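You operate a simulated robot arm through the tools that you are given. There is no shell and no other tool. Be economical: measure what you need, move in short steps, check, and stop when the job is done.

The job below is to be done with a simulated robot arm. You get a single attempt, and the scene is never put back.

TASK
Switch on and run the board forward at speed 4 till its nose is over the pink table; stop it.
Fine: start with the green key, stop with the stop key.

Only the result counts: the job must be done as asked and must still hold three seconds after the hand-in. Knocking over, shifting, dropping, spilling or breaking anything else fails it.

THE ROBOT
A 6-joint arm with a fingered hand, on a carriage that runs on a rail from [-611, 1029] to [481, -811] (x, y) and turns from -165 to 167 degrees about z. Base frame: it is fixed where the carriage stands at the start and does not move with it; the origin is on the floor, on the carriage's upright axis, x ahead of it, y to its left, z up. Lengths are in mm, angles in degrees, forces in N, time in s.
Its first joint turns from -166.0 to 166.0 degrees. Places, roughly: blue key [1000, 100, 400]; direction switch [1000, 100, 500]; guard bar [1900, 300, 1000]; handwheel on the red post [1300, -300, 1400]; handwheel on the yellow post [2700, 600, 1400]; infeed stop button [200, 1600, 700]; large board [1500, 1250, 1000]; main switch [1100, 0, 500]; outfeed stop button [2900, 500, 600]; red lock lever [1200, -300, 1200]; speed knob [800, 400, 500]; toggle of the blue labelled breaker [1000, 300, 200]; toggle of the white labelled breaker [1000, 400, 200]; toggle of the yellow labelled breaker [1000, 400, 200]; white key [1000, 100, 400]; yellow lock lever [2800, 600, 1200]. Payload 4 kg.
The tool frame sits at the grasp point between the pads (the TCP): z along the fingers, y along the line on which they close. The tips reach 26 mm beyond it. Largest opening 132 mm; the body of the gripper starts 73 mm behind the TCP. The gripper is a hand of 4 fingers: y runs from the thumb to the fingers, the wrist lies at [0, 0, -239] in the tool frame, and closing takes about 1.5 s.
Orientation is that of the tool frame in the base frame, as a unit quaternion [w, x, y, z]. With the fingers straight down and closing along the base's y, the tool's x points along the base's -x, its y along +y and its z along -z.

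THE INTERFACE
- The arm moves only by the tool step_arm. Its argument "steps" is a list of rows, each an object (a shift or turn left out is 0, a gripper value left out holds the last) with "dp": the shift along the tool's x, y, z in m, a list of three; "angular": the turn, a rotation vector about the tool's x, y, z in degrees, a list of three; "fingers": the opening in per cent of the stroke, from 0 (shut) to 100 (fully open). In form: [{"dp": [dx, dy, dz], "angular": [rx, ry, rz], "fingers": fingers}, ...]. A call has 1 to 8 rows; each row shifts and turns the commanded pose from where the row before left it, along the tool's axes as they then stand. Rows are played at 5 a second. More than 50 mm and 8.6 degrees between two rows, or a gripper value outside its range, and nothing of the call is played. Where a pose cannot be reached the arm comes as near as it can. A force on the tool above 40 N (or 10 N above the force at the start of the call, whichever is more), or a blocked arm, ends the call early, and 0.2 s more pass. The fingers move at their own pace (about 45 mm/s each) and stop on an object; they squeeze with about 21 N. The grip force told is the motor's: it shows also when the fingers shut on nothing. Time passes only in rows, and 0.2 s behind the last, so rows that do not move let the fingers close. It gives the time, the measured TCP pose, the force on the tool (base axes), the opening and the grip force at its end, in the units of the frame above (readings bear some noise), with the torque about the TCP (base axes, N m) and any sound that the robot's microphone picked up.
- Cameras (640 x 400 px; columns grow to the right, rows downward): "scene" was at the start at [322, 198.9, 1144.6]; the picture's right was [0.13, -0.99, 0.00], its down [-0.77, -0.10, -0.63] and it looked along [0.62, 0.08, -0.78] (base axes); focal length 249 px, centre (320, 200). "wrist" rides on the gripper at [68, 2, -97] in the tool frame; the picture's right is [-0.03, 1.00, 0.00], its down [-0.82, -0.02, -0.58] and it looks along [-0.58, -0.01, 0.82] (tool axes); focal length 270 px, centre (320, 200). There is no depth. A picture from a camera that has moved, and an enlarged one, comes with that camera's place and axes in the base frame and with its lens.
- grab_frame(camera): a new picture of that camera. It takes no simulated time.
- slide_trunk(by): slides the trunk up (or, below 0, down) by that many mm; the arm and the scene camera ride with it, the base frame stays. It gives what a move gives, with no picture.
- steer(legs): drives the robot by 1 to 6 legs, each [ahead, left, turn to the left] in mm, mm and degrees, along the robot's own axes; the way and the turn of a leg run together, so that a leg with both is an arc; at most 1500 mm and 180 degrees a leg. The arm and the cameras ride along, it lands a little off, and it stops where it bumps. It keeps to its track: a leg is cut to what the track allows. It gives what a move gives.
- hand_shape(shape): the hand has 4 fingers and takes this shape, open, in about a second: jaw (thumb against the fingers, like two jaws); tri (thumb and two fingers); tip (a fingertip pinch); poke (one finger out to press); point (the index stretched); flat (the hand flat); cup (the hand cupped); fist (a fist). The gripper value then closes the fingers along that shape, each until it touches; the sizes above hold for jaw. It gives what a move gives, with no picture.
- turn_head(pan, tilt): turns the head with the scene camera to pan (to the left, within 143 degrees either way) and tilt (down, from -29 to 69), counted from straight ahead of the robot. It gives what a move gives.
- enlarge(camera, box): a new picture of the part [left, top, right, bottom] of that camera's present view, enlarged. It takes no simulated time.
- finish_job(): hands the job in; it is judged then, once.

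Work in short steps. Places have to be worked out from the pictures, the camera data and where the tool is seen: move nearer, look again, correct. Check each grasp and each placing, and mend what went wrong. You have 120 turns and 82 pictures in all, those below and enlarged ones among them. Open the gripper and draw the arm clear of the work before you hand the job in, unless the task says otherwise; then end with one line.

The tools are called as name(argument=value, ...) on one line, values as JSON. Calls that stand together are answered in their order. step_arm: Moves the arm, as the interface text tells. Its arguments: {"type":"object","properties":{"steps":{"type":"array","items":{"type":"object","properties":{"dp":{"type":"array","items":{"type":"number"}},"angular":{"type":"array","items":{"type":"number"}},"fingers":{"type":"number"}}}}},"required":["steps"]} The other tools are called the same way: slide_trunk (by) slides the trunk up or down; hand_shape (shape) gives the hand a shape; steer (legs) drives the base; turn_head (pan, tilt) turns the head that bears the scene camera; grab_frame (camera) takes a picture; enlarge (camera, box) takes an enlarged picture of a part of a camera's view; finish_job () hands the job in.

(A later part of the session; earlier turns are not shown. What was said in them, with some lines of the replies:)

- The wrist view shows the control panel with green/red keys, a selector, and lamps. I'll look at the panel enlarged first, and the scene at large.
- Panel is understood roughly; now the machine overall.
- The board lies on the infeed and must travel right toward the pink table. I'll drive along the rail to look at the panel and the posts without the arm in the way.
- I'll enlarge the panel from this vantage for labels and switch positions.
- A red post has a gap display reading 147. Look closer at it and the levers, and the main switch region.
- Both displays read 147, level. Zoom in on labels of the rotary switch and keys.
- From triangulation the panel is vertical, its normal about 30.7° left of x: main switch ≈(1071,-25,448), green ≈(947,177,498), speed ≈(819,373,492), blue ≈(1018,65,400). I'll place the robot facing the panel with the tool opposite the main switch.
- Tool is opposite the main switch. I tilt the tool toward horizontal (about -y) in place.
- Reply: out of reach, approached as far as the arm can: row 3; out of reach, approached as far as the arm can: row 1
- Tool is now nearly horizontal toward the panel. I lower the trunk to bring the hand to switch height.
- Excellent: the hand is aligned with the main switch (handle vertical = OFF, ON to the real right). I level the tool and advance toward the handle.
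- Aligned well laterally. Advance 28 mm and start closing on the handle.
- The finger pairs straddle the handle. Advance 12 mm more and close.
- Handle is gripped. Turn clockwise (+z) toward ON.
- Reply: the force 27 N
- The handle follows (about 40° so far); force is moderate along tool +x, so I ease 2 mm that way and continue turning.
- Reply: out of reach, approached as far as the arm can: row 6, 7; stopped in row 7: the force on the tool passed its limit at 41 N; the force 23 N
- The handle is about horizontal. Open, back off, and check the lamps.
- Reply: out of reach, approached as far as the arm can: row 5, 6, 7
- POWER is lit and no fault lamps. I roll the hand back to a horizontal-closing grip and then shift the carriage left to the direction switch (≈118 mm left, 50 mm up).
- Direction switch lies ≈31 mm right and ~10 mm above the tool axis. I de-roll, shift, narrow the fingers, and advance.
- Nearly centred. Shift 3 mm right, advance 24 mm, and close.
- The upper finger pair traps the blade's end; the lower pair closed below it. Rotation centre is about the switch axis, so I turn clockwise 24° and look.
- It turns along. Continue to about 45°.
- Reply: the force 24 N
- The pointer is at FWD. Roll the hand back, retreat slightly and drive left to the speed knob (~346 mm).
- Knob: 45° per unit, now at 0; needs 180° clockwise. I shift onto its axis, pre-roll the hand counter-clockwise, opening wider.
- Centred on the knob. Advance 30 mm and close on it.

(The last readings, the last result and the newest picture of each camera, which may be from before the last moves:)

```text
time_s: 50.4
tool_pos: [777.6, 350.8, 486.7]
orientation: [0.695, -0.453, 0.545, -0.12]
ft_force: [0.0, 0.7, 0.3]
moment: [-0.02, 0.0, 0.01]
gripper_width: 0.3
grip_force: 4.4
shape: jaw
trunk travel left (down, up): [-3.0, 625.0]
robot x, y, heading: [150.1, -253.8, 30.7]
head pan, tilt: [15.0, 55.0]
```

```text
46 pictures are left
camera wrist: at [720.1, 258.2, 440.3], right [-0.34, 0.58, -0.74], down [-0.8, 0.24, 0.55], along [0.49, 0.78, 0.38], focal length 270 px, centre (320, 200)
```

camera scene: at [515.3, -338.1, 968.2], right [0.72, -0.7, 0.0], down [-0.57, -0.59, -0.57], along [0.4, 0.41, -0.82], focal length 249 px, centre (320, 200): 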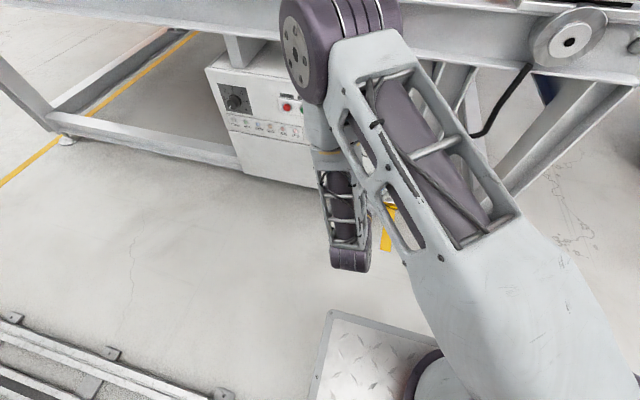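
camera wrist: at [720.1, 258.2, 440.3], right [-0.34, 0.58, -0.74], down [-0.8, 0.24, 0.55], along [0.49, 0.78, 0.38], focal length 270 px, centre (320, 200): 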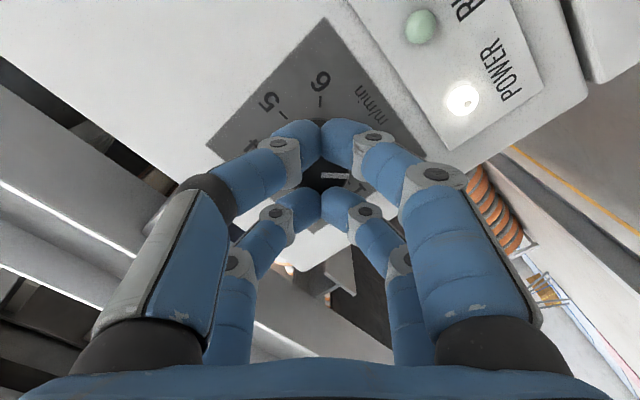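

The two finger pairs closed on either side of the knob without touching it. Open, back off and try the fingertip pinch shape.

step_arm(steps=[{"fingers": 65}, {}, {}, {}, {"dp": [0, 0, -0.03]}, {"dp": [0, 0, -0.03]}])

hand_shape(shape="tri")

grab_frame(camera="wrist")

hand_shape(shape="tip")

grab_frame(camera="wrist")

```text
time_s: 51.8
tool_pos: [725.1, 321.9, 487.0]
orientation: [0.695, -0.454, 0.545, -0.119]
ft_force: [-0.9, -0.3, -0.1]
moment: [-0.02, 0.01, -0.02]
gripper_width: 86.0
grip_force: 0.1
shape: jaw
trunk travel left (down, up): [-3.0, 625.0]
robot x, y, heading: [150.6, -252.4, 30.9]
head pan, tilt: [15.0, 55.0]
```

```text
time_s: 52.7
tool_pos: [725.7, 321.4, 486.6]
orientation: [0.695, -0.453, 0.545, -0.12]
ft_force: [-0.9, 0.4, -0.2]
moment: [-0.04, -0.02, -0.01]
gripper_width: 131.9
grip_force: 0.0
shape: tri
trunk travel left (down, up): [-3.0, 625.0]
robot x, y, heading: [148.6, -255.1, 30.4]
head pan, tilt: [15.0, 55.0]
```

```text
45 pictures are left
camera wrist: at [666.8, 228.4, 441.2], right [-0.34, 0.58, -0.74], down [-0.8, 0.24, 0.55], along [0.49, 0.78, 0.38], focal length 270 px, centre (320, 200)
```

wrist: 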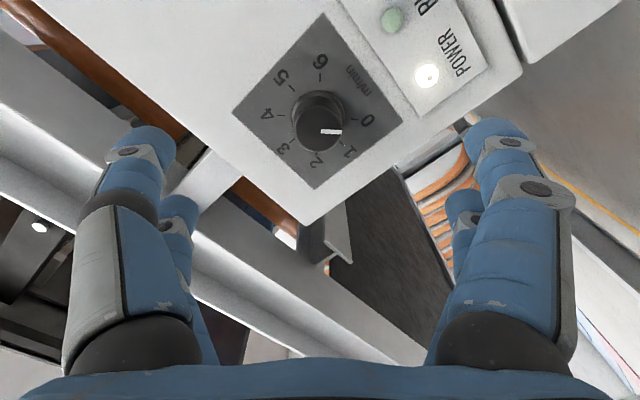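

```text
time_s: 53.6
tool_pos: [725.5, 320.9, 487.2]
orientation: [0.695, -0.453, 0.545, -0.12]
ft_force: [-0.3, 1.3, 0.4]
moment: [0.02, -0.03, -0.03]
gripper_width: 131.5
grip_force: 0.1
shape: tip
trunk travel left (down, up): [-3.0, 625.0]
robot x, y, heading: [149.2, -256.2, 30.7]
head pan, tilt: [15.0, 55.0]
```

```text
44 pictures are left
camera wrist: at [666.8, 228.4, 441.2], right [-0.34, 0.58, -0.74], down [-0.8, 0.24, 0.55], along [0.49, 0.78, 0.38], focal length 270 px, centre (320, 200)
```

wrist: 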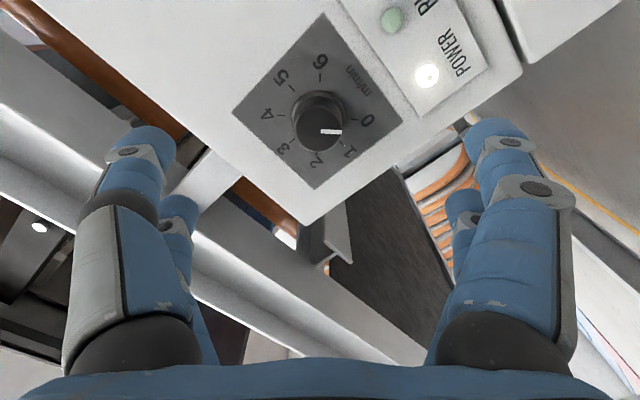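

Open shapes look alike; let me half-close the tip shape to see how it moves.

step_arm(steps=[{"fingers": 25}, {}, {}, {}, {}, {}])

grab_frame(camera="wrist")

```text
time_s: 55.0
tool_pos: [725.7, 321.4, 486.9]
orientation: [0.695, -0.453, 0.545, -0.119]
ft_force: [0.0, 0.4, 0.4]
moment: [0.01, 0.01, -0.01]
gripper_width: 33.3
grip_force: 0.0
shape: tip
trunk travel left (down, up): [-3.0, 625.0]
robot x, y, heading: [153.9, -257.7, 30.6]
head pan, tilt: [15.0, 55.0]
```

```text
43 pictures are left
camera wrist: at [666.6, 228.3, 441.2], right [-0.34, 0.58, -0.74], down [-0.8, 0.24, 0.55], along [0.49, 0.78, 0.38], focal length 270 px, centre (320, 200)
```

wrist: 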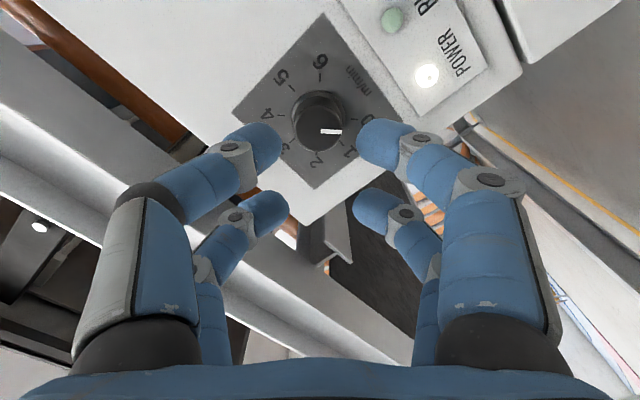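

Geometry check: the fingertips only just reached the knob's front face before (knob front ≈ tip depth), so they closed in front of it. Return to jaw, go ~22 mm deeper, and close.

hand_shape(shape="jaw")

step_arm(steps=[{"fingers": 60, "dp": [0, 0, 0.03]}, {"dp": [0, 0, 0.03]}, {"dp": [0, 0, 0.012]}, {"dp": [0, 0, 0.008]}, {"fingers": 0}, {}, {}, {}])

grab_frame(camera="wrist")

```text
time_s: 55.9
tool_pos: [725.4, 321.0, 487.5]
orientation: [0.695, -0.453, 0.545, -0.12]
ft_force: [0.0, -0.9, -0.6]
moment: [-0.01, -0.01, 0.01]
gripper_width: 132.0
grip_force: 0.0
shape: jaw
trunk travel left (down, up): [-3.0, 625.0]
robot x, y, heading: [148.0, -255.2, 30.6]
head pan, tilt: [15.0, 55.0]
```

```text
time_s: 57.7
tool_pos: [794.8, 361.3, 484.6]
orientation: [0.696, -0.453, 0.545, -0.119]
ft_force: [-0.1, 1.3, -2.0]
moment: [0.0, 0.05, 0.0]
gripper_width: 10.6
grip_force: 4.9
shape: jaw
trunk travel left (down, up): [-3.0, 625.0]
robot x, y, heading: [152.3, -257.2, 30.5]
head pan, tilt: [15.0, 55.0]
```

```text
42 pictures are left
camera wrist: at [736.9, 267.8, 440.1], right [-0.34, 0.58, -0.74], down [-0.8, 0.24, 0.55], along [0.49, 0.78, 0.38], focal length 270 px, centre (320, 200)
```

wrist: 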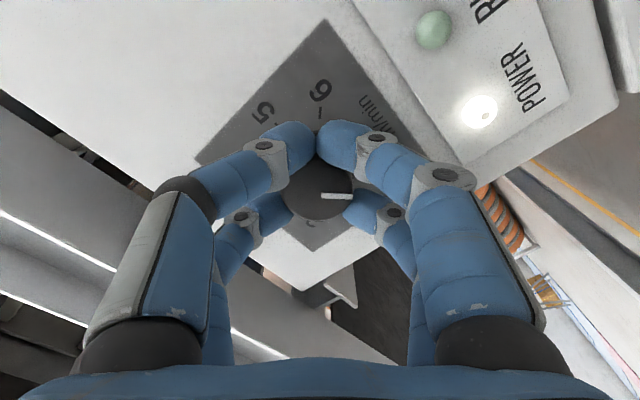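

The far (-x) pair touches the knob but the near pair slipped past: the knob is small. I'll open, shift the tool +14 mm in x so the -x pair grips diametrically, and look before closing.

step_arm(steps=[{"fingers": 45}, {}, {}, {"dp": [0.014, 0, 0]}, {"fingers": 30}, {}, {}])

grab_frame(camera="wrist")

```text
time_s: 59.3
tool_pos: [800.4, 351.4, 476.2]
orientation: [0.695, -0.454, 0.544, -0.119]
ft_force: [-0.1, -0.1, 0.4]
moment: [0.0, -0.03, -0.01]
gripper_width: 40.0
grip_force: 0.1
shape: jaw
trunk travel left (down, up): [-3.0, 625.0]
robot x, y, heading: [148.7, -252.1, 30.8]
head pan, tilt: [15.0, 55.0]
```

```text
41 pictures are left
camera wrist: at [742.7, 259.0, 430.4], right [-0.34, 0.58, -0.74], down [-0.8, 0.24, 0.55], along [0.49, 0.78, 0.38], focal length 270 px, centre (320, 200)
```

wrist: 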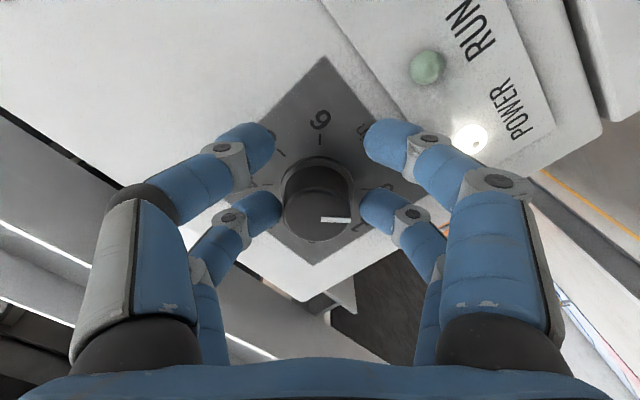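

The -x pair now sits diametrically on the knob. Close and check.

step_arm(steps=[{"fingers": 0}, {}, {}, {}, {}])

grab_frame(camera="wrist")

```text
time_s: 60.5
tool_pos: [802.1, 351.9, 475.5]
orientation: [0.695, -0.453, 0.545, -0.119]
ft_force: [0.2, 1.1, 0.0]
moment: [0.01, 0.02, 0.01]
gripper_width: 0.7
grip_force: 21.1
shape: jaw
trunk travel left (down, up): [-3.0, 625.0]
robot x, y, heading: [154.5, -256.1, 30.5]
head pan, tilt: [15.0, 55.0]
```

```text
40 pictures are left
camera wrist: at [742.7, 259.0, 430.4], right [-0.34, 0.58, -0.74], down [-0.8, 0.24, 0.55], along [0.49, 0.78, 0.38], focal length 270 px, centre (320, 200)
```

wrist: 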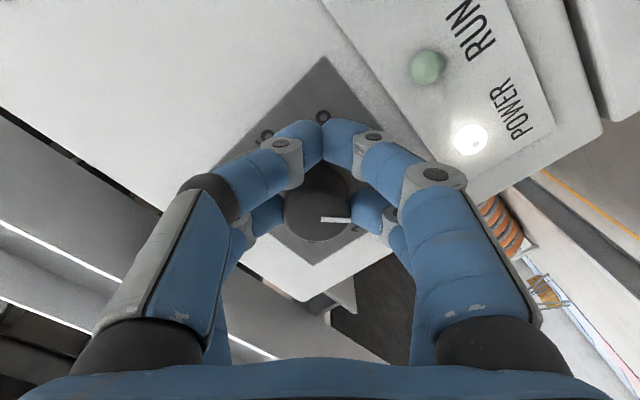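

Knob is held by the -x pair. Rotate clockwise about the knob axis (pivot 21 mm off the TCP) in a first 32° test.

step_arm(steps=[{"dp": [-0.0002, 0.0029, 0], "angular": [0, 0, 8]}, {"dp": [-0.0002, 0.0029, 0], "angular": [0, 0, 8]}, {"dp": [-0.0002, 0.0029, 0], "angular": [0, 0, 8]}, {"dp": [-0.0002, 0.0029, 0], "angular": [0, 0, 8]}, {}])

grab_frame(camera="wrist")

```text
time_s: 61.7
tool_pos: [796.4, 360.1, 470.9]
orientation: [0.702, -0.284, 0.649, 0.077]
ft_force: [-4.5, -1.4, 9.9]
moment: [0.11, -0.19, 0.03]
gripper_width: 0.8
grip_force: 21.0
shape: jaw
trunk travel left (down, up): [-3.0, 625.0]
robot x, y, heading: [149.3, -252.8, 30.3]
head pan, tilt: [15.0, 55.0]
```

```text
39 pictures are left
camera wrist: at [722.3, 295.3, 404.7], right [-0.48, 0.83, -0.27], down [-0.61, -0.09, 0.79], along [0.63, 0.55, 0.55], focal length 270 px, centre (320, 200)
```

wrist: 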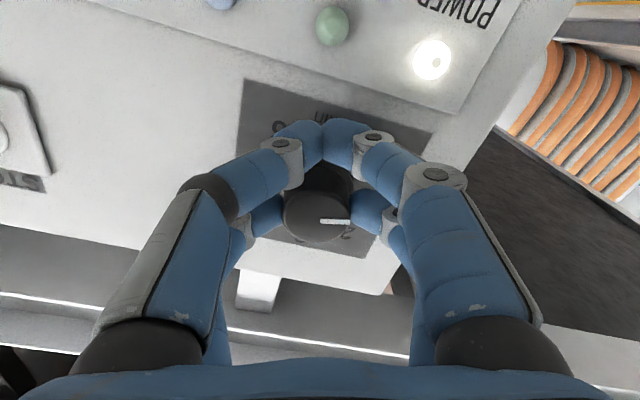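

It turns with the hand. Continue 64° more with a small compliance shift.

step_arm(steps=[{"dp": [-0.0012, 0.0029, 0], "angular": [0, 0, 8]}, {"dp": [-0.0002, 0.0029, 0], "angular": [0, 0, 8]}, {"dp": [-0.0002, 0.0029, 0], "angular": [0, 0, 8]}, {"dp": [-0.0002, 0.0029, 0], "angular": [0, 0, 8]}, {"dp": [-0.0002, 0.0029, 0], "angular": [0, 0, 8]}, {"dp": [-0.0002, 0.0029, 0], "angular": [0, 0, 8]}, {}])

step_arm(steps=[{"dp": [-0.0002, 0.0029, 0], "angular": [0, 0, 8]}, {"dp": [-0.0002, 0.0029, 0], "angular": [0, 0, 8]}, {"dp": [-0.0002, 0.0029, 0], "angular": [0, 0, 8]}, {}])

grab_frame(camera="wrist")

```text
time_s: 63.3
tool_pos: [787.8, 374.4, 474.2]
orientation: [0.61, 0.003, 0.708, 0.357]
ft_force: [6.3, -3.1, 12.9]
moment: [0.03, -0.15, -0.04]
gripper_width: 1.0
grip_force: 21.6
shape: jaw
trunk travel left (down, up): [-3.0, 625.0]
robot x, y, heading: [153.9, -256.4, 30.4]
head pan, tilt: [15.0, 55.0]
```

```text
time_s: 64.3
tool_pos: [785.0, 379.0, 478.6]
orientation: [0.522, 0.153, 0.692, 0.474]
ft_force: [9.3, -9.9, 9.7]
moment: [0.05, -0.19, -0.19]
gripper_width: 0.8
grip_force: 20.8
shape: jaw
trunk travel left (down, up): [-3.0, 625.0]
robot x, y, heading: [150.3, -256.1, 30.4]
head pan, tilt: [15.0, 55.0]
```

```text
38 pictures are left
camera wrist: at [672.4, 379.9, 441.3], right [-0.28, 0.49, 0.83], down [-0.16, -0.87, 0.46], along [0.95, -0.01, 0.32], focal length 270 px, centre (320, 200)
```

wrist: 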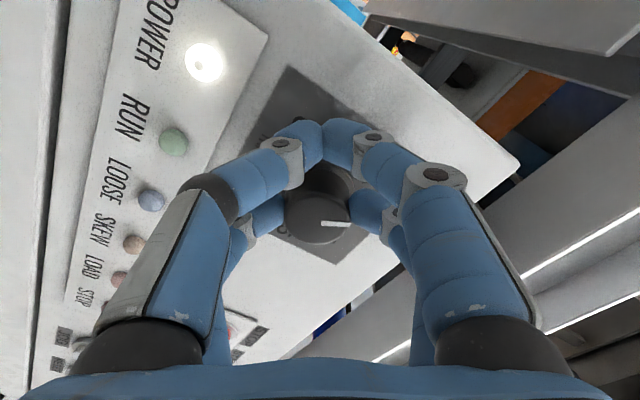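

About 100° done. Release (stay around the knob), roll back 88° about the same pivot, and look.

step_arm(steps=[{"fingers": 45}, {}, {}, {"dp": [-0.0002, -0.0029, 0], "angular": [0, 0, -8]}, {"dp": [-0.0002, -0.0029, 0], "angular": [0, 0, -8]}, {"dp": [-0.0002, -0.0029, 0], "angular": [0, 0, -8]}, {"dp": [-0.0002, -0.0029, 0], "angular": [0, 0, -8]}, {"dp": [-0.0002, -0.0029, 0], "angular": [0, 0, -8]}])

step_arm(steps=[{"dp": [-0.0002, -0.0029, 0], "angular": [0, 0, -8]}, {"dp": [-0.0002, -0.0029, 0], "angular": [0, 0, -8]}, {"dp": [-0.0002, -0.0029, 0], "angular": [0, 0, -8]}, {"dp": [-0.0002, -0.0029, 0], "angular": [0, 0, -8]}, {"dp": [-0.0002, -0.0029, 0], "angular": [0, 0, -8]}, {"dp": [-0.0002, -0.0029, 0], "angular": [0, 0, -8]}, {}])

grab_frame(camera="wrist")

```text
time_s: 66.1
tool_pos: [789.6, 368.9, 470.2]
orientation: [0.653, -0.096, 0.702, 0.267]
ft_force: [0.5, 0.6, 0.2]
moment: [-0.02, 0.01, -0.04]
gripper_width: 59.2
grip_force: 0.0
shape: jaw
trunk travel left (down, up): [-3.0, 625.0]
robot x, y, heading: [152.2, -250.4, 30.8]
head pan, tilt: [15.0, 55.0]
```

```text
time_s: 67.7
tool_pos: [798.8, 354.9, 473.6]
orientation: [0.705, -0.374, 0.602, -0.022]
ft_force: [-0.1, -0.7, -0.2]
moment: [0.0, -0.04, -0.01]
gripper_width: 59.1
grip_force: 0.1
shape: jaw
trunk travel left (down, up): [-3.0, 625.0]
robot x, y, heading: [152.5, -254.8, 30.6]
head pan, tilt: [15.0, 55.0]
```

```text
37 pictures are left
camera wrist: at [733.0, 274.8, 416.0], right [-0.43, 0.73, -0.53], down [-0.71, 0.09, 0.69], along [0.56, 0.68, 0.49], focal length 270 px, centre (320, 200)
```

wrist: 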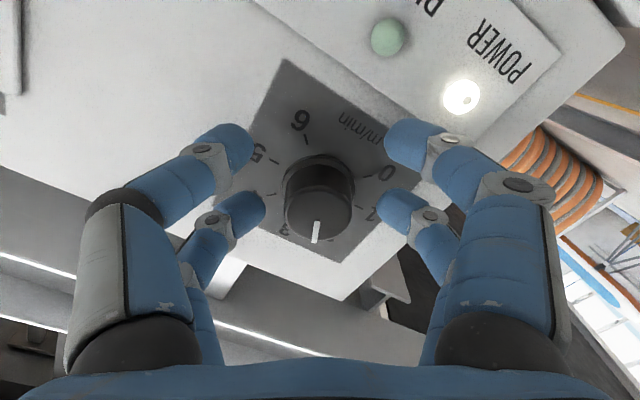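

Marker sits at about 2.4. Grip again and rotate ~73° to reach 4.

step_arm(steps=[{"fingers": 0}, {}, {}, {}, {}, {"dp": [-0.0002, 0.0029, 0], "angular": [0, 0, 8]}, {"dp": [-0.0002, 0.0029, 0], "angular": [0, 0, 8]}, {"dp": [-0.0002, 0.0029, 0], "angular": [0, 0, 8]}])

step_arm(steps=[{"dp": [-0.0002, 0.0029, 0], "angular": [0, 0, 8]}, {"dp": [-0.0002, 0.0029, 0], "angular": [0, 0, 8]}, {"dp": [-0.0002, 0.0029, 0], "angular": [0, 0, 8]}, {"dp": [-0.0002, 0.0029, 0], "angular": [0, 0, 8]}, {"dp": [-0.0002, 0.0029, 0], "angular": [0, 0, 8]}, {"dp": [-0.0002, 0.0029, 0], "angular": [0, 0, 8]}, {}])

step_arm(steps=[{"fingers": 50}, {}, {}, {"dp": [0, 0, -0.03]}, {"dp": [0, 0, -0.03]}, {}])

grab_frame(camera="wrist")

```text
time_s: 69.5
tool_pos: [794.7, 361.7, 470.4]
orientation: [0.695, -0.239, 0.667, 0.126]
ft_force: [1.4, -2.3, 5.6]
moment: [0.07, -0.08, -0.04]
gripper_width: 0.6
grip_force: 21.3
shape: jaw
trunk travel left (down, up): [-3.0, 625.0]
robot x, y, heading: [149.5, -253.2, 30.5]
head pan, tilt: [15.0, 55.0]
```

```text
time_s: 71.1
tool_pos: [787.0, 375.3, 474.7]
orientation: [0.583, 0.053, 0.707, 0.397]
ft_force: [5.5, -14.2, 13.3]
moment: [0.15, -0.23, -0.31]
gripper_width: 0.6
grip_force: 21.5
shape: jaw
trunk travel left (down, up): [-3.0, 625.0]
robot x, y, heading: [152.0, -250.7, 30.6]
head pan, tilt: [15.0, 55.0]
```

```text
time_s: 72.5
tool_pos: [733.9, 349.1, 473.7]
orientation: [0.583, 0.053, 0.707, 0.397]
ft_force: [-0.5, -0.2, 0.2]
moment: [-0.02, 0.02, -0.03]
gripper_width: 65.7
grip_force: 0.0
shape: jaw
trunk travel left (down, up): [-3.0, 625.0]
robot x, y, heading: [149.7, -251.4, 30.5]
head pan, tilt: [15.0, 55.0]
```

```text
36 pictures are left
camera wrist: at [628.6, 337.6, 421.5], right [-0.38, 0.67, 0.64], down [-0.23, -0.74, 0.63], along [0.89, 0.09, 0.44], focal length 270 px, centre (320, 200)
```

wrist: 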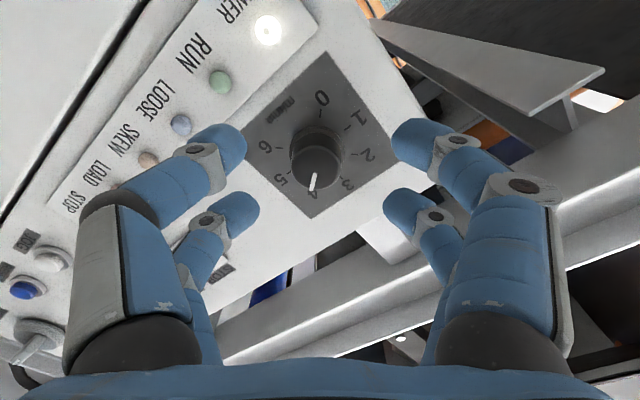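

enlarge(camera="wrist", box=[235, 60, 395, 220])

```text
2.50 times, centred on (315, 140) of wrist
camera zoom: at [628.6, 337.6, 421.5], right [-0.38, 0.67, 0.64], down [-0.23, -0.74, 0.63], along [0.89, 0.09, 0.44], focal length 676 px, centre (332, 350)
```

zoom: 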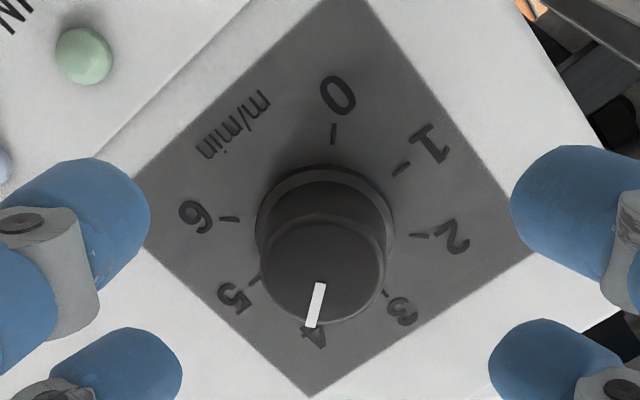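

Back-projection puts the marker at about 4.17 (52° instead of 45°). I regrip and turn back ~7°.

step_arm(steps=[{"dp": [0, 0, 0.03]}, {"dp": [0, 0, 0.03]}, {"fingers": 0}, {}, {}, {}, {}, {"dp": [-0.0002, -0.0026, 0], "angular": [0, 0, -7]}])

step_arm(steps=[{}, {"fingers": 50}, {}, {}, {"dp": [0, 0, -0.03]}, {"dp": [0, 0, -0.03]}, {}])

enlarge(camera="wrist", box=[235, 60, 395, 220])

```text
time_s: 74.3
tool_pos: [787.8, 375.4, 473.7]
orientation: [0.606, 0.009, 0.709, 0.362]
ft_force: [4.3, 4.9, -1.3]
moment: [-0.06, 0.12, 0.11]
gripper_width: 0.4
grip_force: 20.9
shape: jaw
trunk travel left (down, up): [-3.0, 625.0]
robot x, y, heading: [153.1, -252.6, 30.8]
head pan, tilt: [15.0, 55.0]
```

```text
time_s: 75.9
tool_pos: [735.4, 346.4, 474.2]
orientation: [0.606, 0.008, 0.709, 0.361]
ft_force: [-0.7, 0.4, -0.1]
moment: [0.05, 0.01, -0.01]
gripper_width: 65.4
grip_force: 0.0
shape: jaw
trunk travel left (down, up): [-3.0, 625.0]
robot x, y, heading: [148.7, -253.7, 30.7]
head pan, tilt: [15.0, 55.0]
```

```text
2.50 times, centred on (315, 140) of wrist
camera zoom: at [632.2, 329.2, 417.9], right [-0.42, 0.73, 0.54], down [-0.27, -0.67, 0.69], along [0.87, 0.14, 0.48], focal length 676 px, centre (332, 350)
```

zoom: 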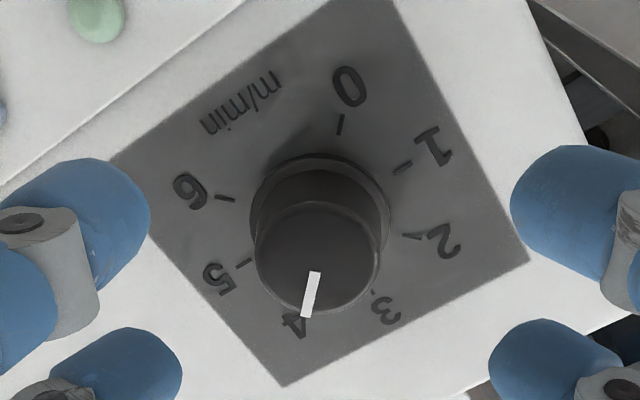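

Marker now at 46° → speed 4. Retreat, level the roll, and drive right so the tool faces the START/STOP pair (≈t 300).

step_arm(steps=[{"dp": [0, 0, -0.04]}, {"angular": [0, 0, -8]}, {"angular": [0, 0, -8]}, {"angular": [0, 0, -8]}, {"angular": [0, 0, -8]}, {"angular": [0, 0, -6.5]}, {}])

hand_shape(shape="poke")

steer(legs=[[0, -235, 0]])

grab_frame(camera="wrist")

```text
time_s: 77.5
tool_pos: [700.7, 323.9, 474.7]
orientation: [0.691, -0.226, 0.672, 0.141]
ft_force: [0.4, -0.7, -0.1]
moment: [0.02, -0.01, 0.0]
gripper_width: 65.6
grip_force: 0.1
shape: jaw
trunk travel left (down, up): [-3.0, 625.0]
robot x, y, heading: [151.2, -253.2, 30.6]
head pan, tilt: [15.0, 55.0]
```

```text
time_s: 78.4
tool_pos: [700.6, 323.8, 473.1]
orientation: [0.691, -0.225, 0.672, 0.141]
ft_force: [-0.4, -0.3, 0.6]
moment: [-0.01, 0.0, 0.02]
gripper_width: 0.0
grip_force: 0.1
shape: poke
trunk travel left (down, up): [-3.0, 625.0]
robot x, y, heading: [150.2, -250.8, 30.6]
head pan, tilt: [15.0, 55.0]
```

```text
time_s: 80.1
tool_pos: [822.8, 120.4, 473.8]
orientation: [0.691, -0.225, 0.672, 0.14]
ft_force: [0.6, 0.4, 0.1]
moment: [0.0, 0.02, -0.01]
gripper_width: 0.0
grip_force: 0.0
shape: poke
trunk travel left (down, up): [-3.0, 625.0]
robot x, y, heading: [273.0, -459.2, 30.6]
head pan, tilt: [15.0, 55.0]
```

```text
33 pictures are left
camera wrist: at [742.3, 65.1, 405.7], right [-0.5, 0.86, -0.1], down [-0.54, -0.22, 0.82], along [0.68, 0.46, 0.57], focal length 270 px, centre (320, 200)
```

wrist: 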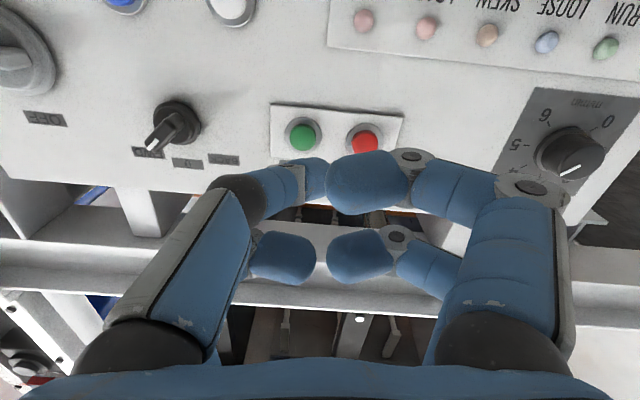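

Poke's stretched finger is ambiguous in view; I'll use closed jaws instead, whose +x tip pair sits at a known place (x≈+20, z≈+26).

hand_shape(shape="jaw")

step_arm(steps=[{"fingers": 0, "angular": [0, 0, 5.7]}, {}, {}, {}, {}, {}, {}, {}])

grab_frame(camera="wrist")

```text
time_s: 81.0
tool_pos: [822.7, 120.6, 473.0]
orientation: [0.691, -0.225, 0.672, 0.141]
ft_force: [1.2, 0.4, -0.1]
moment: [-0.02, 0.02, -0.02]
gripper_width: 132.0
grip_force: 0.1
shape: jaw
trunk travel left (down, up): [-3.0, 625.0]
robot x, y, heading: [273.5, -460.2, 30.6]
head pan, tilt: [15.0, 55.0]
```

```text
time_s: 82.8
tool_pos: [823.3, 119.4, 474.2]
orientation: [0.683, -0.191, 0.683, 0.175]
ft_force: [0.0, 0.7, 0.0]
moment: [0.0, -0.03, 0.01]
gripper_width: 0.0
grip_force: 11.2
shape: jaw
trunk travel left (down, up): [-3.0, 625.0]
robot x, y, heading: [267.9, -456.8, 30.7]
head pan, tilt: [15.0, 55.0]
```

```text
32 pictures are left
camera wrist: at [739.1, 70.8, 405.2], right [-0.5, 0.87, 0.0], down [-0.5, -0.29, 0.82], along [0.71, 0.41, 0.57], focal length 270 px, centre (320, 200)
```

wrist: 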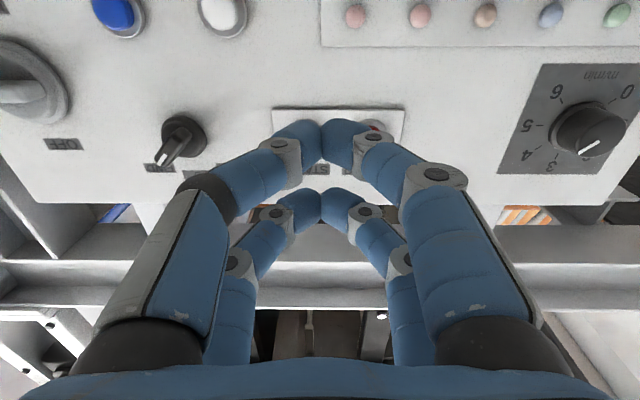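

Keys lie at t≈330 (green), 275 (red), z≈496. Before pressing, I look over the outfeed/pink-table side with the head.

turn_head(pan=-30, tilt=0)

grab_frame(camera="scene")

```text
time_s: 84.1
tool_pos: [822.3, 120.0, 474.0]
orientation: [0.683, -0.192, 0.682, 0.176]
ft_force: [0.7, 0.5, 1.0]
moment: [0.0, 0.0, -0.02]
gripper_width: 0.0
grip_force: 21.1
shape: jaw
trunk travel left (down, up): [-3.0, 625.0]
robot x, y, heading: [273.1, -461.7, 30.9]
head pan, tilt: [-30.0, 0.0]
```

```text
31 pictures are left
camera scene: at [440.0, -192.2, 1052.5], right [0.01, -1.0, 0.0], down [0.0, 0.0, -1.0], along [1.0, 0.01, 0.0], focal length 249 px, centre (320, 200)
```

scene: 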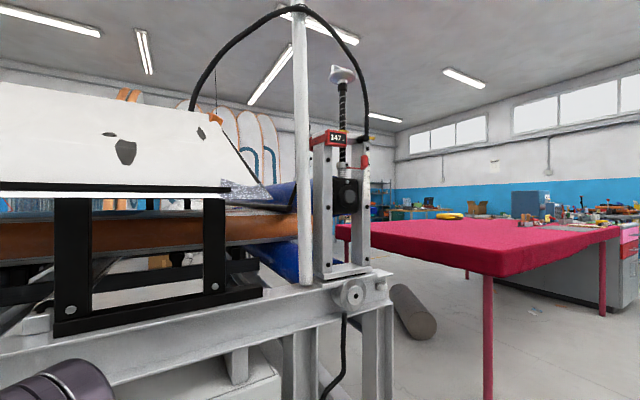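

Good view of the nip and the pink table. A zoom to check posts/levers and the nip area.

enlarge(camera="scene", box=[180, 60, 400, 320])

```text
1.54 times, centred on (290, 190) of scene
camera zoom: at [440.0, -192.2, 1052.5], right [0.01, -1.0, 0.0], down [0.0, 0.0, -1.0], along [1.0, 0.01, 0.0], focal length 383 px, centre (366, 215)
```

zoom: 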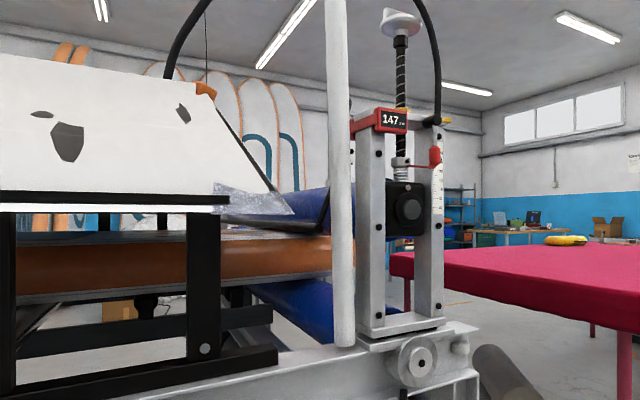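

The path looks clear and the board's front is at the rolls. Align the closed tips with the green key and approach.

step_arm(steps=[{"dp": [-0.041, -0.013, 0]}, {"dp": [0, 0, 0.03]}, {"dp": [0, 0, 0.03]}, {}])

grab_frame(camera="wrist")

```text
time_s: 85.1
tool_pos: [881.3, 140.8, 515.9]
orientation: [0.683, -0.191, 0.683, 0.175]
ft_force: [-0.5, 0.0, 0.6]
moment: [0.03, -0.02, 0.0]
gripper_width: 0.0
grip_force: 20.9
shape: jaw
trunk travel left (down, up): [-3.0, 625.0]
robot x, y, heading: [276.3, -458.4, 30.5]
head pan, tilt: [-30.0, 0.0]
```

```text
29 pictures are left
camera wrist: at [797.2, 91.5, 447.3], right [-0.5, 0.87, 0.0], down [-0.5, -0.29, 0.82], along [0.71, 0.41, 0.57], focal length 270 px, centre (320, 200)
```

wrist: 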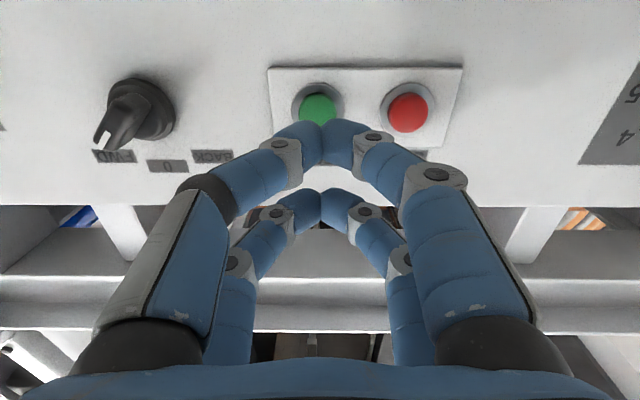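

Aligned with green. Advance gently to contact.

step_arm(steps=[{"dp": [0, 0, 0.012]}, {"dp": [0, 0, 0.008]}, {"dp": [0, 0, 0.006]}, {}])

grab_frame(camera="wrist")

```text
time_s: 86.1
tool_pos: [903.3, 152.0, 515.1]
orientation: [0.683, -0.191, 0.683, 0.175]
ft_force: [-0.9, 0.1, -0.1]
moment: [-0.02, -0.01, -0.04]
gripper_width: 0.0
grip_force: 21.3
shape: jaw
trunk travel left (down, up): [-3.0, 625.0]
robot x, y, heading: [274.4, -456.6, 30.2]
head pan, tilt: [-30.0, 0.0]
```

```text
28 pictures are left
camera wrist: at [819.0, 103.7, 447.0], right [-0.5, 0.87, 0.0], down [-0.5, -0.29, 0.82], along [0.71, 0.41, 0.57], focal length 270 px, centre (320, 200)
```

wrist: 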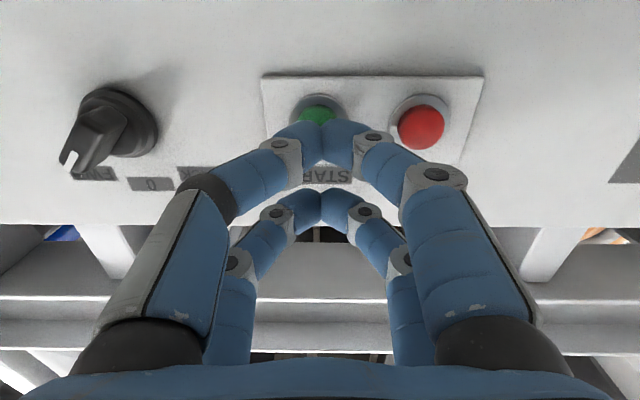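

No contact yet (tips at ~.880 depth). Continue in small steps.

step_arm(steps=[{"dp": [0, 0, 0.004]}, {"dp": [0, 0, 0.004]}, {"dp": [0, 0, 0.003]}])

```text
time_s: 86.9
tool_pos: [913.0, 157.8, 515.0]
orientation: [0.683, -0.19, 0.683, 0.176]
ft_force: [0.5, -0.6, 1.2]
moment: [0.02, 0.04, 0.0]
gripper_width: 0.0
grip_force: 21.2
shape: jaw
trunk travel left (down, up): [-3.0, 625.0]
robot x, y, heading: [272.2, -457.8, 30.8]
head pan, tilt: [-30.0, 0.0]
```

step_arm(steps=[{"dp": [0, 0, 0.003]}, {"dp": [0, 0, 0.003]}, {}])

grab_frame(camera="wrist")

```text
time_s: 87.7
tool_pos: [918.8, 161.4, 515.2]
orientation: [0.683, -0.191, 0.683, 0.175]
ft_force: [-1.8, -0.6, 0.7]
moment: [-0.01, 0.0, 0.08]
gripper_width: 0.0
grip_force: 21.3
shape: jaw
trunk travel left (down, up): [-3.0, 625.0]
robot x, y, heading: [275.3, -463.4, 30.7]
head pan, tilt: [-30.0, 0.0]
heard: click
```

```text
27 pictures are left
camera wrist: at [834.1, 112.6, 446.5], right [-0.5, 0.87, 0.0], down [-0.5, -0.29, 0.82], along [0.71, 0.41, 0.57], focal length 270 px, centre (320, 200)
```

wrist: 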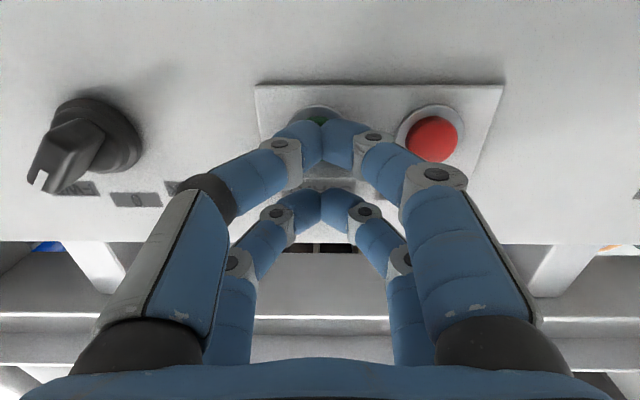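

A click: the start key operated. I retract, shift 56 mm to the red key, hover just short of it, and check whether the machine runs.

step_arm(steps=[{"dp": [0, 0, -0.025]}, {"dp": [0, 0.03, 0]}, {"dp": [0, 0.026, 0]}, {"dp": [0, 0, 0.013]}])

grab_frame(camera="scene")

grab_frame(camera="wrist")

```text
time_s: 88.7
tool_pos: [879.9, 203.3, 513.4]
orientation: [0.683, -0.191, 0.682, 0.176]
ft_force: [0.3, 0.6, 0.1]
moment: [0.04, -0.03, 0.03]
gripper_width: 0.2
grip_force: 21.4
shape: jaw
trunk travel left (down, up): [-3.0, 625.0]
robot x, y, heading: [272.5, -459.5, 30.5]
head pan, tilt: [-30.0, 0.0]
```

```text
26 pictures are left
camera scene: at [440.0, -192.2, 1052.6], right [0.01, -1.0, 0.0], down [0.0, 0.0, -1.0], along [1.0, 0.01, 0.0], focal length 249 px, centre (320, 200)
```

scene: 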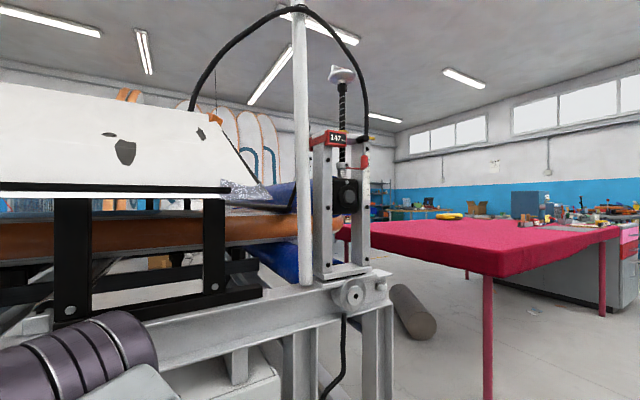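

```text
25 pictures are left
camera wrist: at [796.0, 154.8, 445.7], right [-0.5, 0.87, 0.0], down [-0.5, -0.29, 0.82], along [0.71, 0.41, 0.57], focal length 270 px, centre (320, 200)
```

wrist: 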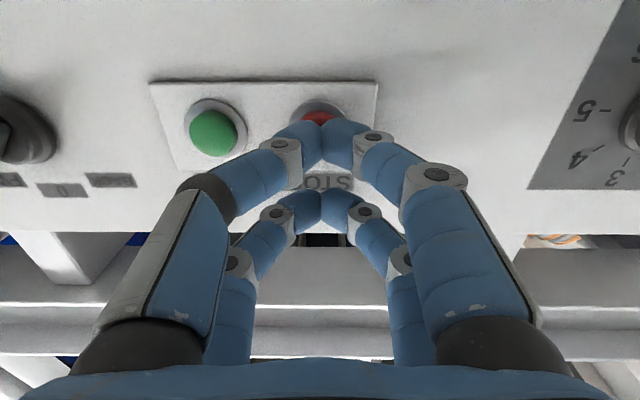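

Board is moving (its nose has emerged past the red post) and I hover over STOP. Zoom in for the nose vs. table edge.

enlarge(camera="scene", box=[280, 150, 520, 290])

```text
2.67 times, centred on (400, 220) of scene
camera zoom: at [440.0, -192.2, 1052.6], right [0.01, -1.0, 0.0], down [0.0, 0.0, -1.0], along [1.0, 0.01, 0.0], focal length 663 px, centre (107, 147)
```

zoom: 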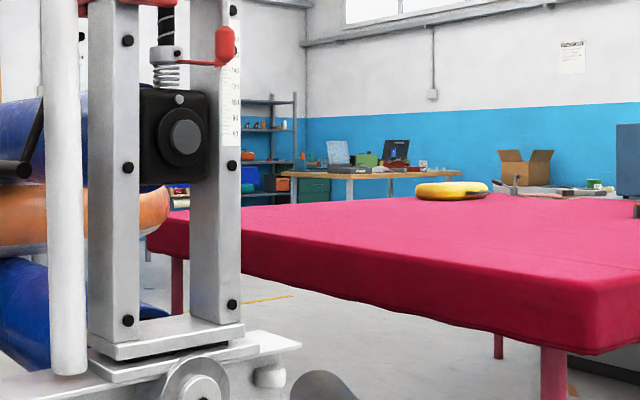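

I place the table's machine-side edge at t≈1.80–1.87 m and the nose now at ≈1.59 m; about 0.5 m more travel (≈7 s at 67 mm/s) is wanted. I wait 3.6 s and look.

step_arm(steps=[{}, {}, {}, {}, {}, {}, {}, {}])

step_arm(steps=[{}, {}, {}, {}, {}, {}, {}, {}])

enlarge(camera="scene", box=[280, 150, 520, 290])

```text
time_s: 90.5
tool_pos: [880.1, 203.6, 512.8]
orientation: [0.683, -0.19, 0.683, 0.175]
ft_force: [1.0, -0.7, 0.1]
moment: [0.01, 0.0, 0.01]
gripper_width: 0.1
grip_force: 21.6
shape: jaw
trunk travel left (down, up): [-3.0, 625.0]
robot x, y, heading: [275.1, -462.4, 30.5]
head pan, tilt: [-30.0, 0.0]
```

```text
time_s: 92.3
tool_pos: [879.6, 203.2, 514.0]
orientation: [0.683, -0.191, 0.682, 0.175]
ft_force: [0.2, -0.2, -0.5]
moment: [0.0, -0.01, -0.02]
gripper_width: 0.0
grip_force: 21.6
shape: jaw
trunk travel left (down, up): [-3.0, 625.0]
robot x, y, heading: [268.6, -456.8, 30.5]
head pan, tilt: [-30.0, 0.0]
```

```text
2.67 times, centred on (400, 220) of scene
camera zoom: at [440.0, -192.2, 1052.6], right [0.01, -1.0, 0.0], down [0.0, 0.0, -1.0], along [1.0, 0.01, 0.0], focal length 663 px, centre (107, 147)
```

zoom: 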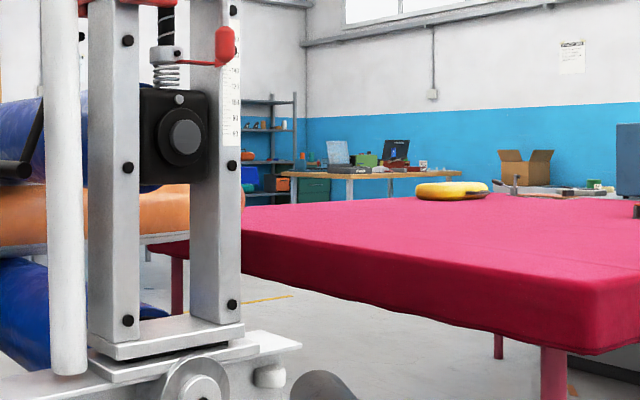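

The nose is just about at the table edge now. Wait 1.8 s and look again.

step_arm(steps=[{}, {}, {}, {}, {}, {}, {}, {}])

enlarge(camera="scene", box=[280, 150, 520, 290])

```text
time_s: 94.1
tool_pos: [879.3, 203.2, 513.2]
orientation: [0.683, -0.191, 0.683, 0.175]
ft_force: [0.3, -0.1, 0.2]
moment: [-0.03, 0.01, 0.01]
gripper_width: 0.0
grip_force: 21.0
shape: jaw
trunk travel left (down, up): [-3.0, 625.0]
robot x, y, heading: [274.7, -455.8, 30.8]
head pan, tilt: [-30.0, 0.0]
```

```text
2.67 times, centred on (400, 220) of scene
camera zoom: at [440.0, -192.2, 1052.6], right [0.01, -1.0, 0.0], down [0.0, 0.0, -1.0], along [1.0, 0.01, 0.0], focal length 663 px, centre (107, 147)
```

zoom: 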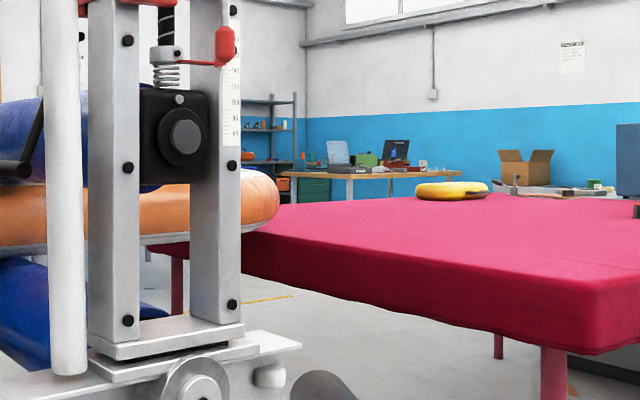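

The nose now overhangs the table slightly. About 1.6 s more, then press STOP.

step_arm(steps=[{}, {}, {}, {}, {"dp": [0, 0, 0.006]}, {"dp": [0, 0, 0.005]}, {"dp": [0, 0, 0.004]}, {}])

enlarge(camera="scene", box=[280, 150, 520, 290])

```text
time_s: 95.9
tool_pos: [892.1, 210.5, 514.5]
orientation: [0.683, -0.192, 0.683, 0.175]
ft_force: [-19.9, -9.8, 2.8]
moment: [-0.11, 0.23, 0.06]
gripper_width: 0.0
grip_force: 20.8
shape: jaw
trunk travel left (down, up): [-3.0, 625.0]
robot x, y, heading: [275.4, -463.5, 30.6]
head pan, tilt: [-30.0, 0.0]
heard: click
```

```text
2.67 times, centred on (400, 220) of scene
camera zoom: at [439.6, -192.3, 1052.6], right [0.01, -1.0, 0.0], down [0.0, 0.0, -1.0], along [1.0, 0.01, 0.0], focal length 663 px, centre (107, 147)
```

zoom: 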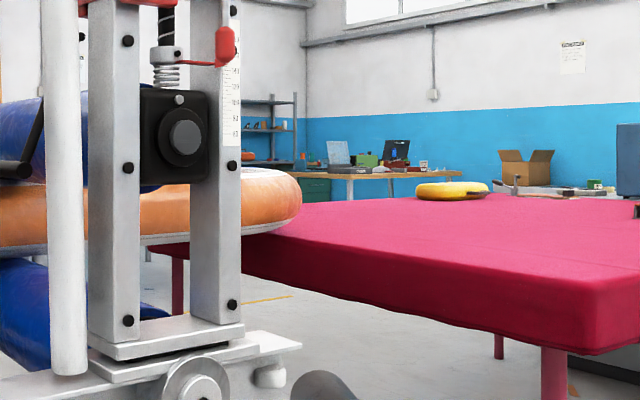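

STOP clicked. Retract the hand, and verify the board has stopped.

step_arm(steps=[{"dp": [0, 0, -0.03]}, {"dp": [0, 0, -0.04]}, {"dp": [0, 0, -0.04]}, {}, {}, {}])

enlarge(camera="scene", box=[280, 150, 520, 290])

slide_trunk(by=600)

turn_head(pan=-25, tilt=15)

grab_frame(camera="scene")

```text
time_s: 97.3
tool_pos: [797.5, 156.9, 515.1]
orientation: [0.683, -0.19, 0.683, 0.175]
ft_force: [0.1, 0.3, 0.3]
moment: [0.01, 0.01, 0.02]
gripper_width: 0.0
grip_force: 21.0
shape: jaw
trunk travel left (down, up): [-3.0, 625.0]
robot x, y, heading: [277.1, -458.2, 30.6]
head pan, tilt: [-30.0, 0.0]
```

```text
2.67 times, centred on (400, 220) of scene
camera zoom: at [440.0, -192.2, 1052.6], right [0.01, -1.0, 0.0], down [0.0, 0.0, -1.0], along [1.0, 0.01, 0.0], focal length 663 px, centre (107, 147)
```

zoom: 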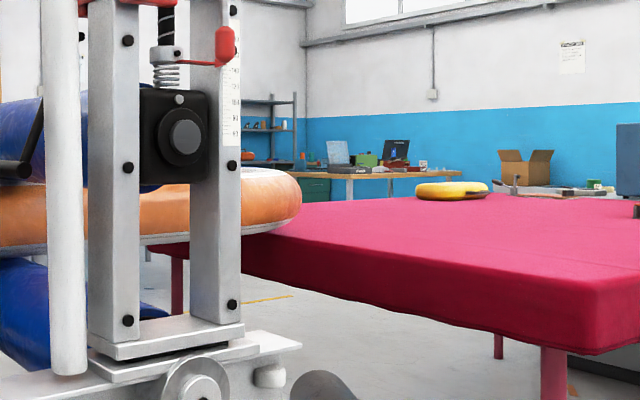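

```text
refused: 600 is not a number from -400 to 400
```

```text
time_s: 98.0
tool_pos: [797.0, 158.3, 515.9]
orientation: [0.683, -0.191, 0.683, 0.175]
ft_force: [-0.4, 0.1, -0.8]
moment: [0.0, -0.01, 0.0]
gripper_width: 0.0
grip_force: 20.9
shape: jaw
trunk travel left (down, up): [-3.0, 625.0]
robot x, y, heading: [269.9, -459.3, 30.9]
head pan, tilt: [-25.0, 15.0]
```

```text
19 pictures are left
camera scene: at [443.0, -184.1, 1028.5], right [0.1, -1.0, 0.0], down [-0.26, -0.02, -0.97], along [0.96, 0.09, -0.26], focal length 249 px, centre (320, 200)
```

scene: 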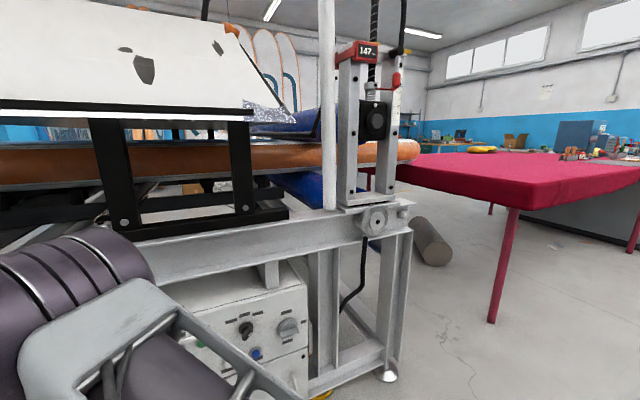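

The board is still. To verify overlap, raise the trunk and view from the end of the rail nearer the table.

slide_trunk(by=400)

steer(legs=[[0, -330, 0]])

turn_head(pan=-25, tilt=20)

grab_frame(camera="scene")

```text
time_s: 101.9
tool_pos: [797.7, 155.6, 914.3]
orientation: [0.683, -0.192, 0.682, 0.177]
ft_force: [0.6, 0.4, 0.0]
moment: [0.01, -0.01, 0.0]
gripper_width: 0.0
grip_force: 21.5
shape: jaw
trunk travel left (down, up): [-403.0, 225.0]
robot x, y, heading: [272.8, -459.3, 30.7]
head pan, tilt: [-25.0, 15.0]
```

```text
time_s: 104.1
tool_pos: [971.0, -132.4, 912.8]
orientation: [0.684, -0.189, 0.683, 0.173]
ft_force: [0.3, -0.1, 0.2]
moment: [0.02, 0.02, 0.02]
gripper_width: 0.3
grip_force: 21.0
shape: jaw
trunk travel left (down, up): [-403.0, 225.0]
robot x, y, heading: [442.8, -743.3, 30.2]
head pan, tilt: [-25.0, 15.0]
```

```text
time_s: 104.7
tool_pos: [970.4, -132.6, 913.0]
orientation: [0.684, -0.189, 0.683, 0.173]
ft_force: [-0.4, -0.4, -0.9]
moment: [-0.02, -0.01, 0.0]
gripper_width: 0.0
grip_force: 20.7
shape: jaw
trunk travel left (down, up): [-403.0, 225.0]
robot x, y, heading: [443.4, -744.2, 30.2]
head pan, tilt: [-25.0, 20.0]
```

```text
18 pictures are left
camera scene: at [620.8, -466.1, 1419.0], right [0.09, -1.0, 0.0], down [-0.34, -0.03, -0.94], along [0.94, 0.08, -0.34], focal length 249 px, centre (320, 200)
```

scene: 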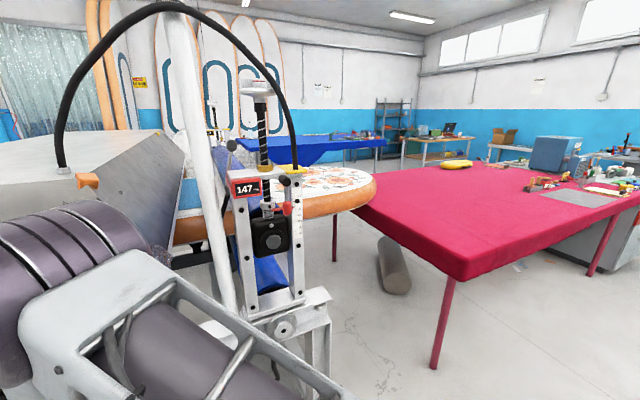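

enlarge(camera="scene", box=[280, 130, 500, 290])

```text
2.50 times, centred on (390, 210) of scene
camera zoom: at [620.8, -466.1, 1419.0], right [0.09, -1.0, 0.0], down [-0.34, -0.03, -0.94], along [0.94, 0.08, -0.34], focal length 622 px, centre (145, 175)
```

zoom: 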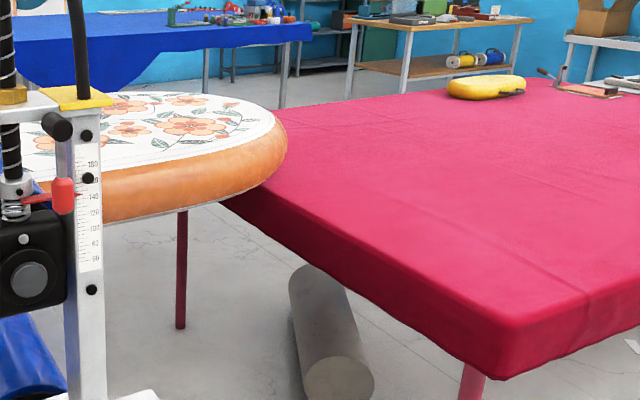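

The plumb point under the nose lies well inside the table's edge line, so the nose is over the pink table. Open the gripper and confirm the board stays put.

step_arm(steps=[{"fingers": 80}, {}, {}, {}, {}, {}, {}, {}])

enlarge(camera="scene", box=[280, 130, 500, 290])

```text
time_s: 106.5
tool_pos: [971.3, -133.9, 913.2]
orientation: [0.684, -0.189, 0.683, 0.173]
ft_force: [-0.3, 1.3, -0.1]
moment: [0.02, 0.0, 0.01]
gripper_width: 105.3
grip_force: 0.1
shape: jaw
trunk travel left (down, up): [-403.0, 225.0]
robot x, y, heading: [440.7, -745.5, 30.1]
head pan, tilt: [-25.0, 20.0]
```

```text
2.50 times, centred on (390, 210) of scene
camera zoom: at [620.8, -466.1, 1418.9], right [0.09, -1.0, 0.0], down [-0.34, -0.03, -0.94], along [0.94, 0.08, -0.34], focal length 622 px, centre (145, 175)
```

zoom: 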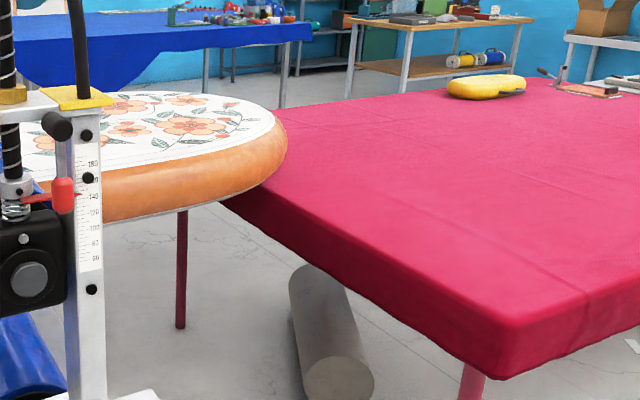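

The board is stationary with its nose over the pink table, and the hand is open and clear, so I hand the job in.

finish_job()

```text
The job is handed in.
```

The machine is switched on, and the board ran forward at speed 4 and is stopped with its nose over the pink table: green key to start, stop key to stop.
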